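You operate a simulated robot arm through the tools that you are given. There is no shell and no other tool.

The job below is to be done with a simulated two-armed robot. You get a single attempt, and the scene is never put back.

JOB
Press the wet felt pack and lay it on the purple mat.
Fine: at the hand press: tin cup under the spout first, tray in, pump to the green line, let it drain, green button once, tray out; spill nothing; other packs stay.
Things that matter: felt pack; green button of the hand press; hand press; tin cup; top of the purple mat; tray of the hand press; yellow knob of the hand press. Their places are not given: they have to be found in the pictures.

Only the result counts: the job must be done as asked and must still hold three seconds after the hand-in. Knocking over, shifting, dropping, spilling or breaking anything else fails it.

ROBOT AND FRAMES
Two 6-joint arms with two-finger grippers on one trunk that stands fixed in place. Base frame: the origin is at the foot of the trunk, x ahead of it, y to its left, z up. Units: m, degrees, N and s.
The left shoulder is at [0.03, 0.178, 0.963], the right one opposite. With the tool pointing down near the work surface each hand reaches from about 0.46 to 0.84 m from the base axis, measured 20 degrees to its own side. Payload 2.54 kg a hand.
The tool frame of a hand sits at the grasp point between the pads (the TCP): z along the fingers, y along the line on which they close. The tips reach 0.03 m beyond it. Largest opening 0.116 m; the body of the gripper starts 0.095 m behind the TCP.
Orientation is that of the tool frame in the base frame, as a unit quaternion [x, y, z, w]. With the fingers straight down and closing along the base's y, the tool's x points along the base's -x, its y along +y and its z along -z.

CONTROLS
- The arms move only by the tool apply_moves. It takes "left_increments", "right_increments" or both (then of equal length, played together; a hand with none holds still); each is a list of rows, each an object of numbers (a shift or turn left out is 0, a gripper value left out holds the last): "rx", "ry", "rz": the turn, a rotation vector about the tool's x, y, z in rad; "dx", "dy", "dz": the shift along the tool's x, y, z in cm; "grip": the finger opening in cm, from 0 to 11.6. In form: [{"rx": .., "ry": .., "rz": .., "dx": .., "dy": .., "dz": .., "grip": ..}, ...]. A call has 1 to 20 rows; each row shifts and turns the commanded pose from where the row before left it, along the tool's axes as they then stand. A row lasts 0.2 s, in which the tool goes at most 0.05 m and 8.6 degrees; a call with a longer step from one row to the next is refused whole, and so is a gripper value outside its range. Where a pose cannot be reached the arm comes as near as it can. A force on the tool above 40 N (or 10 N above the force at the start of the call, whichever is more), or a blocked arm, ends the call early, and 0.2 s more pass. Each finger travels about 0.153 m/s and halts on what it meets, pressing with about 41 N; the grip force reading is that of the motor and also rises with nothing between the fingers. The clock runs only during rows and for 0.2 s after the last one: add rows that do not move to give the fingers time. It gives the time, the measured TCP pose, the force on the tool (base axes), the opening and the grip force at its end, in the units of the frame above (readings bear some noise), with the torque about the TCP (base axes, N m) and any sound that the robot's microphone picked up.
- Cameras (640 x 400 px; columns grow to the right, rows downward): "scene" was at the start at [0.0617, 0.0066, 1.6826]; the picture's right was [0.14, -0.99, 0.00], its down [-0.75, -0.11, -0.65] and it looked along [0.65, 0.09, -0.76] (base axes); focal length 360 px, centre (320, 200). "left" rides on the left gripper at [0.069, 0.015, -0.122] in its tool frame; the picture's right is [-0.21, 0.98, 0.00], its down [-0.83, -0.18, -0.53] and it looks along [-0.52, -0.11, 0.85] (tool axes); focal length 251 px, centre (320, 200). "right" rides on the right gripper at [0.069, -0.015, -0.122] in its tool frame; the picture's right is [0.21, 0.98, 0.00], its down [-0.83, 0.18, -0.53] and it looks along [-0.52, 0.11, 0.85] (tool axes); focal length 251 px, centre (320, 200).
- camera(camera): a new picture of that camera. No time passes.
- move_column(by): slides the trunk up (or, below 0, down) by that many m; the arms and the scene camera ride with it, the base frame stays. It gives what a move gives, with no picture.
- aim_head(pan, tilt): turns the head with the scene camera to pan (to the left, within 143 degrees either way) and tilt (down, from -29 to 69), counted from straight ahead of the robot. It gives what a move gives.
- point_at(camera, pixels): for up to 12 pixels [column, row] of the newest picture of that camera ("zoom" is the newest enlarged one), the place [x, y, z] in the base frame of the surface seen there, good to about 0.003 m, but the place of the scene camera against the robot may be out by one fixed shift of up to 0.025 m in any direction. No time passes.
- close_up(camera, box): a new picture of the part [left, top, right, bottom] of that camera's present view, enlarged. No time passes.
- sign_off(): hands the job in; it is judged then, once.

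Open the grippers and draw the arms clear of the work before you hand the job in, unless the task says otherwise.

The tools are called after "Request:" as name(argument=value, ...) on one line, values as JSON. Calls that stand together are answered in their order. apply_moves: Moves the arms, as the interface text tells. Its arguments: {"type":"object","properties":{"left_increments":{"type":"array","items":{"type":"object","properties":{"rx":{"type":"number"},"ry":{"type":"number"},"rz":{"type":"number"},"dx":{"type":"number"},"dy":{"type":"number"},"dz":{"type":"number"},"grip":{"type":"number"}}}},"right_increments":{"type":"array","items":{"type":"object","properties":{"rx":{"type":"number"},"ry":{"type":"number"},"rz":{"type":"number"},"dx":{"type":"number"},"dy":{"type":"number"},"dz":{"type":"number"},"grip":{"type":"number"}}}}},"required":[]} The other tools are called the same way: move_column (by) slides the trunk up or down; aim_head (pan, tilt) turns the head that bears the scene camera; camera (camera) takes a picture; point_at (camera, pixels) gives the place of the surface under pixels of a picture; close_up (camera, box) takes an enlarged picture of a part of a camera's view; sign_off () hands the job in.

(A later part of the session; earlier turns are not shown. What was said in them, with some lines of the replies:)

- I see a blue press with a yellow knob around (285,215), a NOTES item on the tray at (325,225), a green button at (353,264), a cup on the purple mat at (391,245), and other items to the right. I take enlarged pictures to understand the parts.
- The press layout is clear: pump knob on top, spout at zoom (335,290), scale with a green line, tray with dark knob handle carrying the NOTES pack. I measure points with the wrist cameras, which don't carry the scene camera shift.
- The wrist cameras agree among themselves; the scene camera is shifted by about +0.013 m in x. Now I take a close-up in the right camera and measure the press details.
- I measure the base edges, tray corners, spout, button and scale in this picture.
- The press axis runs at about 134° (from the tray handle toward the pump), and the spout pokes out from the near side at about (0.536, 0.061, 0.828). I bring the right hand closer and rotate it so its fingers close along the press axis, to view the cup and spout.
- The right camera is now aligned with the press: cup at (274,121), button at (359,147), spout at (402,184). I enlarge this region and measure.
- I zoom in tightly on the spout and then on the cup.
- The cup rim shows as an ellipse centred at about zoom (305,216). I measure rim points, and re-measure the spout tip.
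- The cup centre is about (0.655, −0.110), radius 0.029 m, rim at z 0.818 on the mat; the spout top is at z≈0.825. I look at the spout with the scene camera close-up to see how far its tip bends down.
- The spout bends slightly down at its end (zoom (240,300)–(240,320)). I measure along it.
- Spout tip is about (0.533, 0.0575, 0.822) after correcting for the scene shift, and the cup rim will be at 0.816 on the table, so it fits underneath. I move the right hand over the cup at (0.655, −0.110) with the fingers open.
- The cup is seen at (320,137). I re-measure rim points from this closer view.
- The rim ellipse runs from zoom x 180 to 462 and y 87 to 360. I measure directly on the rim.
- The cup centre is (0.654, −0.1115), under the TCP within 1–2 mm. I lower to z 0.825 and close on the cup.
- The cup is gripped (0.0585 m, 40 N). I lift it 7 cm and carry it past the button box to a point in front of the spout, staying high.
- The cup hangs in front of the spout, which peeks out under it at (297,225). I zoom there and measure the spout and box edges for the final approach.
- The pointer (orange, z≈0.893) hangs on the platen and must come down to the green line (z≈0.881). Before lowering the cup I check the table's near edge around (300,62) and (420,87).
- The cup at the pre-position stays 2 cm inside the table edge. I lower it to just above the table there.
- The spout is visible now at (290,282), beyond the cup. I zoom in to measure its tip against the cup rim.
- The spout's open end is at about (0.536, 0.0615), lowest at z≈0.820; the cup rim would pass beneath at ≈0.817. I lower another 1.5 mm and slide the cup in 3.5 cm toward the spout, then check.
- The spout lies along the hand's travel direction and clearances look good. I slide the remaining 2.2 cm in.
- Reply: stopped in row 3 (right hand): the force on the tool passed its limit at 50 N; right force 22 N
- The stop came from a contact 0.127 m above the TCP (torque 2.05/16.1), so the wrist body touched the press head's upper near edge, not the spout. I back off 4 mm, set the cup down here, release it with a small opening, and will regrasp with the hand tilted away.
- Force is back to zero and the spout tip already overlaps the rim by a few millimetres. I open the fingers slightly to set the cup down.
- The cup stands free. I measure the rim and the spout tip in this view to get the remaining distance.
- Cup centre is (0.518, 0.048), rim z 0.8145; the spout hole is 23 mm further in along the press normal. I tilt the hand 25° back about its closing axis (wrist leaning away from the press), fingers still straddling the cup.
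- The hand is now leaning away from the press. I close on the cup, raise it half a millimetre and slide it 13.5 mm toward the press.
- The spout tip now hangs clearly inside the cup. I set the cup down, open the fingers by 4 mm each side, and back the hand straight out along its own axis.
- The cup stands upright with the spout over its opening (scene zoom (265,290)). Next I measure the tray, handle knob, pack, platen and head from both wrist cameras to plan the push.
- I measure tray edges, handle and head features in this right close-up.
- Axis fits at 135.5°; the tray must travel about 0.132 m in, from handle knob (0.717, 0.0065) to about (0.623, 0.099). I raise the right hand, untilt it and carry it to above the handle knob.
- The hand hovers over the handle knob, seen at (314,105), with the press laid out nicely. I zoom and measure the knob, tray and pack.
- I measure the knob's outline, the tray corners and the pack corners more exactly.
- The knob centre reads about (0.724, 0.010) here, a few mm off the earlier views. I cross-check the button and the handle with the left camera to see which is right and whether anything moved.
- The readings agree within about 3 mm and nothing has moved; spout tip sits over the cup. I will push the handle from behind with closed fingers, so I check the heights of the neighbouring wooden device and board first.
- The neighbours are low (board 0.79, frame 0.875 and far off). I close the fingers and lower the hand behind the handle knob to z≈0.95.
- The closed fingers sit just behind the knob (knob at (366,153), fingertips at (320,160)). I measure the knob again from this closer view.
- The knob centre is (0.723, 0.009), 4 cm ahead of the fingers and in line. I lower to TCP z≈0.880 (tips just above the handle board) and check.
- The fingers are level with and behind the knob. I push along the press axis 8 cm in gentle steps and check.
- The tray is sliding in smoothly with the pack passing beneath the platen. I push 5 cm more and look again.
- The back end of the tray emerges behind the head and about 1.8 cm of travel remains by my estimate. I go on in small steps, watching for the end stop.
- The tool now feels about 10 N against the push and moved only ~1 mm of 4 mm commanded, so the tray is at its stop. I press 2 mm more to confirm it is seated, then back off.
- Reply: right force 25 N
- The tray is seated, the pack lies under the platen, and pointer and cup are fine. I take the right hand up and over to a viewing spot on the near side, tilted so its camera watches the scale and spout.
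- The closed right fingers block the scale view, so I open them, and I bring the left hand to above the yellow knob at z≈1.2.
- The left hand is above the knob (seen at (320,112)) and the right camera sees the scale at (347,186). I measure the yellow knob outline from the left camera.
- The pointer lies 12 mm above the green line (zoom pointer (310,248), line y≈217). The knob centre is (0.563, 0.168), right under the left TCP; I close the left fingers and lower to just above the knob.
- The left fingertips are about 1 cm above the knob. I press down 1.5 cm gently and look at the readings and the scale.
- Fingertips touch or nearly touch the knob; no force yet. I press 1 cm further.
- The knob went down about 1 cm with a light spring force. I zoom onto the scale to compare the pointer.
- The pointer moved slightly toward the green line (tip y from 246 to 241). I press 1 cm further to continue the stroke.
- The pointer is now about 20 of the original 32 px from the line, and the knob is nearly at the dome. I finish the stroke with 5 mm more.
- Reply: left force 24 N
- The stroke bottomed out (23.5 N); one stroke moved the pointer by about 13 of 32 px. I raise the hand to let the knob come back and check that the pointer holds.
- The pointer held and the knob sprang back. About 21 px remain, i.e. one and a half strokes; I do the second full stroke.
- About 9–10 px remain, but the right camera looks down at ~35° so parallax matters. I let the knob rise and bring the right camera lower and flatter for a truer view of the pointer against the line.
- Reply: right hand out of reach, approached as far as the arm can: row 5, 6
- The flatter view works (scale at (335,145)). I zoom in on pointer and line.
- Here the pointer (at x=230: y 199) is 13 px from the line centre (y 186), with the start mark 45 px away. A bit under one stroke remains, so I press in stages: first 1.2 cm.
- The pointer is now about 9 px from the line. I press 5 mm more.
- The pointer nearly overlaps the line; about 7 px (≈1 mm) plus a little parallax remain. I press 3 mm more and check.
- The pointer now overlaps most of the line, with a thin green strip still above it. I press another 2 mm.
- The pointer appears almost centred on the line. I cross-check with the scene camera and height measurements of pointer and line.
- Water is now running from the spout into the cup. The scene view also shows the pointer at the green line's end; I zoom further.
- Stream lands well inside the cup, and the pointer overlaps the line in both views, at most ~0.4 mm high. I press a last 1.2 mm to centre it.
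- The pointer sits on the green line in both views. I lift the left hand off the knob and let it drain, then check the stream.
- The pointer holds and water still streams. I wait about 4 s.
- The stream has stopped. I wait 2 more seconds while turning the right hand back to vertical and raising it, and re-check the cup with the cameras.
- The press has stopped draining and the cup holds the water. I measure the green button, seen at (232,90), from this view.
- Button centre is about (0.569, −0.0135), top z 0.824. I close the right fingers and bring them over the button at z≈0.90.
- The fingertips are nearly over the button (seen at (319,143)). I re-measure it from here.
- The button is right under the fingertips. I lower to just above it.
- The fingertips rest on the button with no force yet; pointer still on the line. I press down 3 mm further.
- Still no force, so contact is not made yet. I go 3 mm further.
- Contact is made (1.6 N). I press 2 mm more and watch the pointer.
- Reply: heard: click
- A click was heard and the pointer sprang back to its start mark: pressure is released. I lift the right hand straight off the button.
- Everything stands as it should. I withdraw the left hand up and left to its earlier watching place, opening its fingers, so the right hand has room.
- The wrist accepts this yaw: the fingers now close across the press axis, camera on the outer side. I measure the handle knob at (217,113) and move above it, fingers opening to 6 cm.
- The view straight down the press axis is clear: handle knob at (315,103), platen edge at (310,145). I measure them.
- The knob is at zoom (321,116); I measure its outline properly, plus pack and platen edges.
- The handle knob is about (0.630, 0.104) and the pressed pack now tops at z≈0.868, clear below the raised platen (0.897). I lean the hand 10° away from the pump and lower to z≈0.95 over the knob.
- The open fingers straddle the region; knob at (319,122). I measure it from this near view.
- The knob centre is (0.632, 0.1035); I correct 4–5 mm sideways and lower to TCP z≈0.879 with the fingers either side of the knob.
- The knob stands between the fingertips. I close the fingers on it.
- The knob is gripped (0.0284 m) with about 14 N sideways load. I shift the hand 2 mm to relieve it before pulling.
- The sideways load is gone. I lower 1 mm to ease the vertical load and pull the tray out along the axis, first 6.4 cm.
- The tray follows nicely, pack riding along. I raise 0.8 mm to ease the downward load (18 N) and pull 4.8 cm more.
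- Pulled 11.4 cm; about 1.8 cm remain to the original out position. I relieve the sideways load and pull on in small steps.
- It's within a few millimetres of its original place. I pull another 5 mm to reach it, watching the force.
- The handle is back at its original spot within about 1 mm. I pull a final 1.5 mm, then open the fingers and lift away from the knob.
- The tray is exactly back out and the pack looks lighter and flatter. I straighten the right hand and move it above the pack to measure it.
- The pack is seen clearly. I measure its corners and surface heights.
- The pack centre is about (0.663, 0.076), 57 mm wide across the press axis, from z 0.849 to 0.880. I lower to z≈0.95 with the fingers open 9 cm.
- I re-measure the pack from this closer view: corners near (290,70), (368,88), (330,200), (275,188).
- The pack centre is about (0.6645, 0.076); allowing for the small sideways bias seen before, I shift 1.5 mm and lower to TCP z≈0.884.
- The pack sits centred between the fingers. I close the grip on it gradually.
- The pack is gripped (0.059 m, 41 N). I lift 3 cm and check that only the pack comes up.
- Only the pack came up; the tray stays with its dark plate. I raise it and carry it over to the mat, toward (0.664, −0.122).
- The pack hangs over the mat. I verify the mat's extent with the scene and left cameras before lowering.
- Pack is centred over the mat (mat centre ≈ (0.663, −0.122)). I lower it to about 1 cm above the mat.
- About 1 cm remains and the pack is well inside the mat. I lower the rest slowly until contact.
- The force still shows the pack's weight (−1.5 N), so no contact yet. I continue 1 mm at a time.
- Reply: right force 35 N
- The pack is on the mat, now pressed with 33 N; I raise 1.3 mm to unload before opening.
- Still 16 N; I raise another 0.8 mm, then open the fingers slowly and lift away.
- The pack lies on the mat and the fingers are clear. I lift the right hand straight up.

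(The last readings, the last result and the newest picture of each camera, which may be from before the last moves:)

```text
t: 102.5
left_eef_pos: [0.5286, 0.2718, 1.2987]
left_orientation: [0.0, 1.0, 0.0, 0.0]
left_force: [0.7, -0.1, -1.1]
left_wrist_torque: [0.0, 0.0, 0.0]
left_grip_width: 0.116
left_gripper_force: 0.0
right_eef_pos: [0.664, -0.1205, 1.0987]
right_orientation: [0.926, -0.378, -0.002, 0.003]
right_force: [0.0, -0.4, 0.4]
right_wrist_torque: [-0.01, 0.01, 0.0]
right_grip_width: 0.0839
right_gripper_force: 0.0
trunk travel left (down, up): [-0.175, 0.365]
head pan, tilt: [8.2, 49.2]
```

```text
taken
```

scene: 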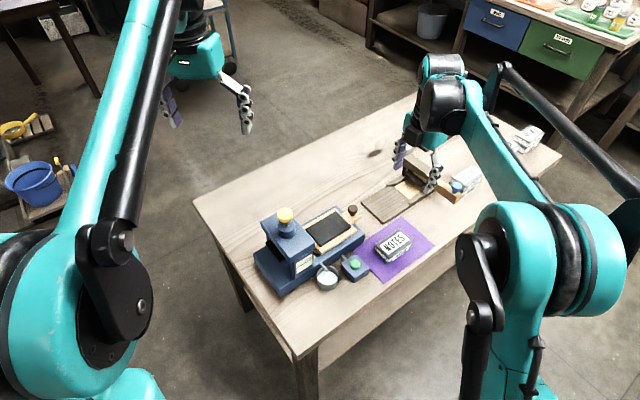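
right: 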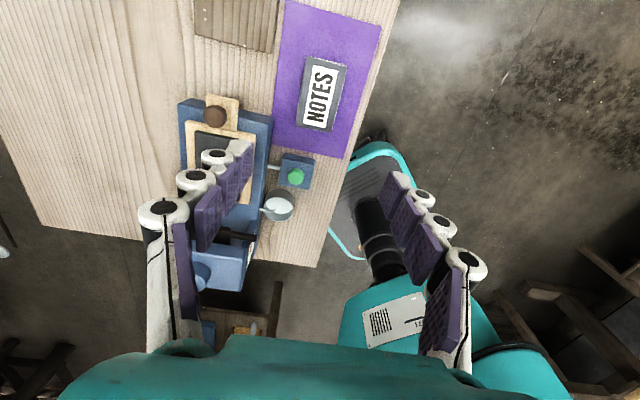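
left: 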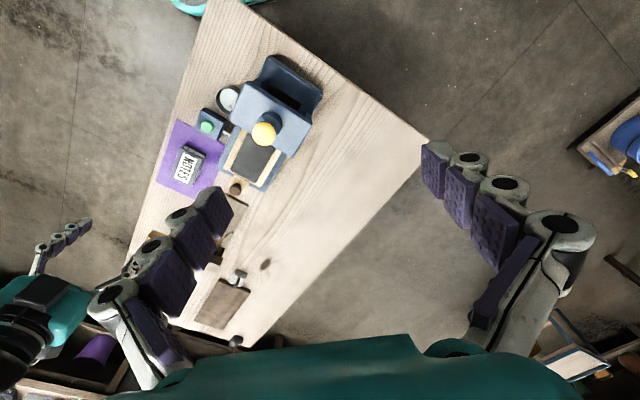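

The pack lies squarely on the purple mat. I open the right gripper, draw the arm up and back, and inspect the whole scene once more.

Request:
apply_moves(right_increments=[{"dz": -3.0, "grip": 10.0}, {"dz": -3.0, "grip": 11.6}, {"dy": 3.0, "dz": -2.5}, {"dy": 3.5, "dz": -2.5}, {"dy": 3.5, "dz": -2.0}, {"dy": 3.5, "dz": -2.0}, {}])

Request:
close_up(camera="scene", box=[240, 190, 440, 300])

Request:
close_up(camera="scene", box=[350, 80, 560, 240])

Request:
close_up(camera="left", box=[140, 50, 330, 210])

```text
t: 104.2
left_eef_pos: [0.5285, 0.2728, 1.2971]
left_orientation: [0.0, 1.0, 0.0, 0.001]
left_force: [-0.2, 0.1, -0.2]
left_wrist_torque: [0.04, 0.04, 0.0]
left_grip_width: 0.1162
left_gripper_force: 0.2
right_eef_pos: [0.5705, -0.2146, 1.2498]
right_orientation: [0.926, -0.377, -0.001, 0.003]
right_force: [0.5, -0.1, 0.4]
right_wrist_torque: [-0.01, 0.03, 0.02]
right_grip_width: 0.1159
right_gripper_force: 0.1
trunk travel left (down, up): [-0.175, 0.365]
head pan, tilt: [8.2, 49.2]
```

```text
3.20 times, centred on (340, 245) of scene
```

zoom: 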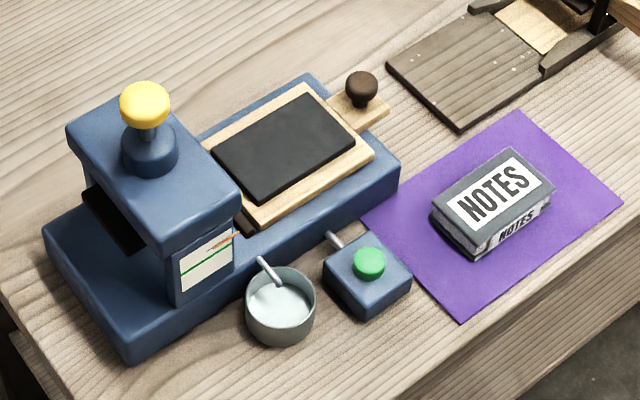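

```text
2.50 times, centred on (455, 160) of scene
```

zoom: 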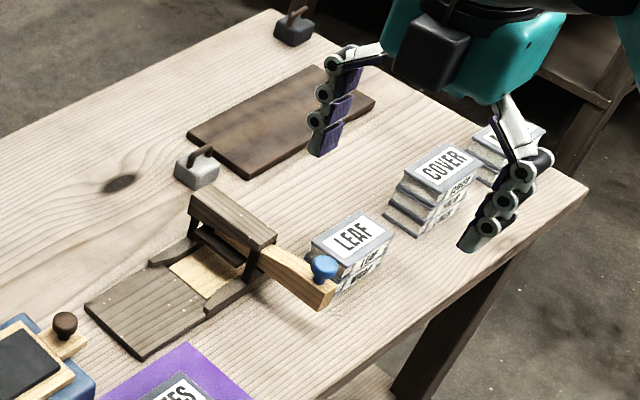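

```text
2.50 times, centred on (235, 130) of left
```

zoom: 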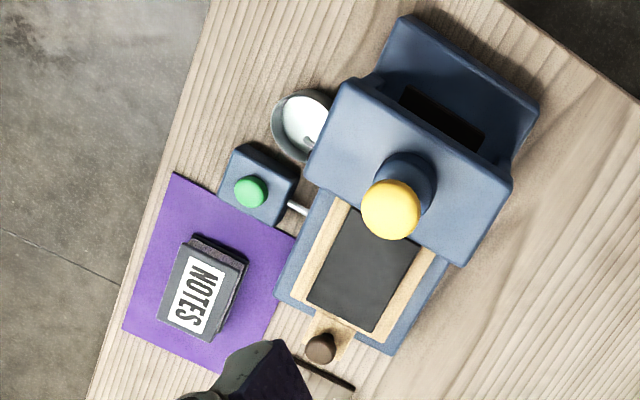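

The pressed pack lies on the mat, the tray is out, the water is in the cup under the spout, no spill is visible, the other packs stand untouched, and both hands are open and clear. I hand the job in.

Request:
sign_off()

```text
The job is handed in.
```

I pressed the wet felt pack (the one labelled NOTES) and laid it on the purple mat. I've handed the job in; no verdict came back.

- **Cup:** it went under the spout first. On the way in, the gripper bumped the press head with up to 50 N, and the arm stopped. I set the cup down, regrasped it with the hand tilted, and slid it home. Later pictures show no shift in the press.
- **Pressing:** the tray went in to its stop. Just under three strokes of the yellow knob brought the pointer onto the green line. The water drained into the cup until the stream stopped.
- **Release:** I pressed the green button once. It clicked, and the pointer went back to its start mark.
- **Tray and pack:** the tray is back out where it began. The pack is in the middle of the mat, well inside its edges. It was briefly pressed onto the mat with 33 N before I eased off and let go.

In the last pictures I saw no spill, and the other packs had not moved. The cup is still under the spout, and both hands are open and clear of the work.
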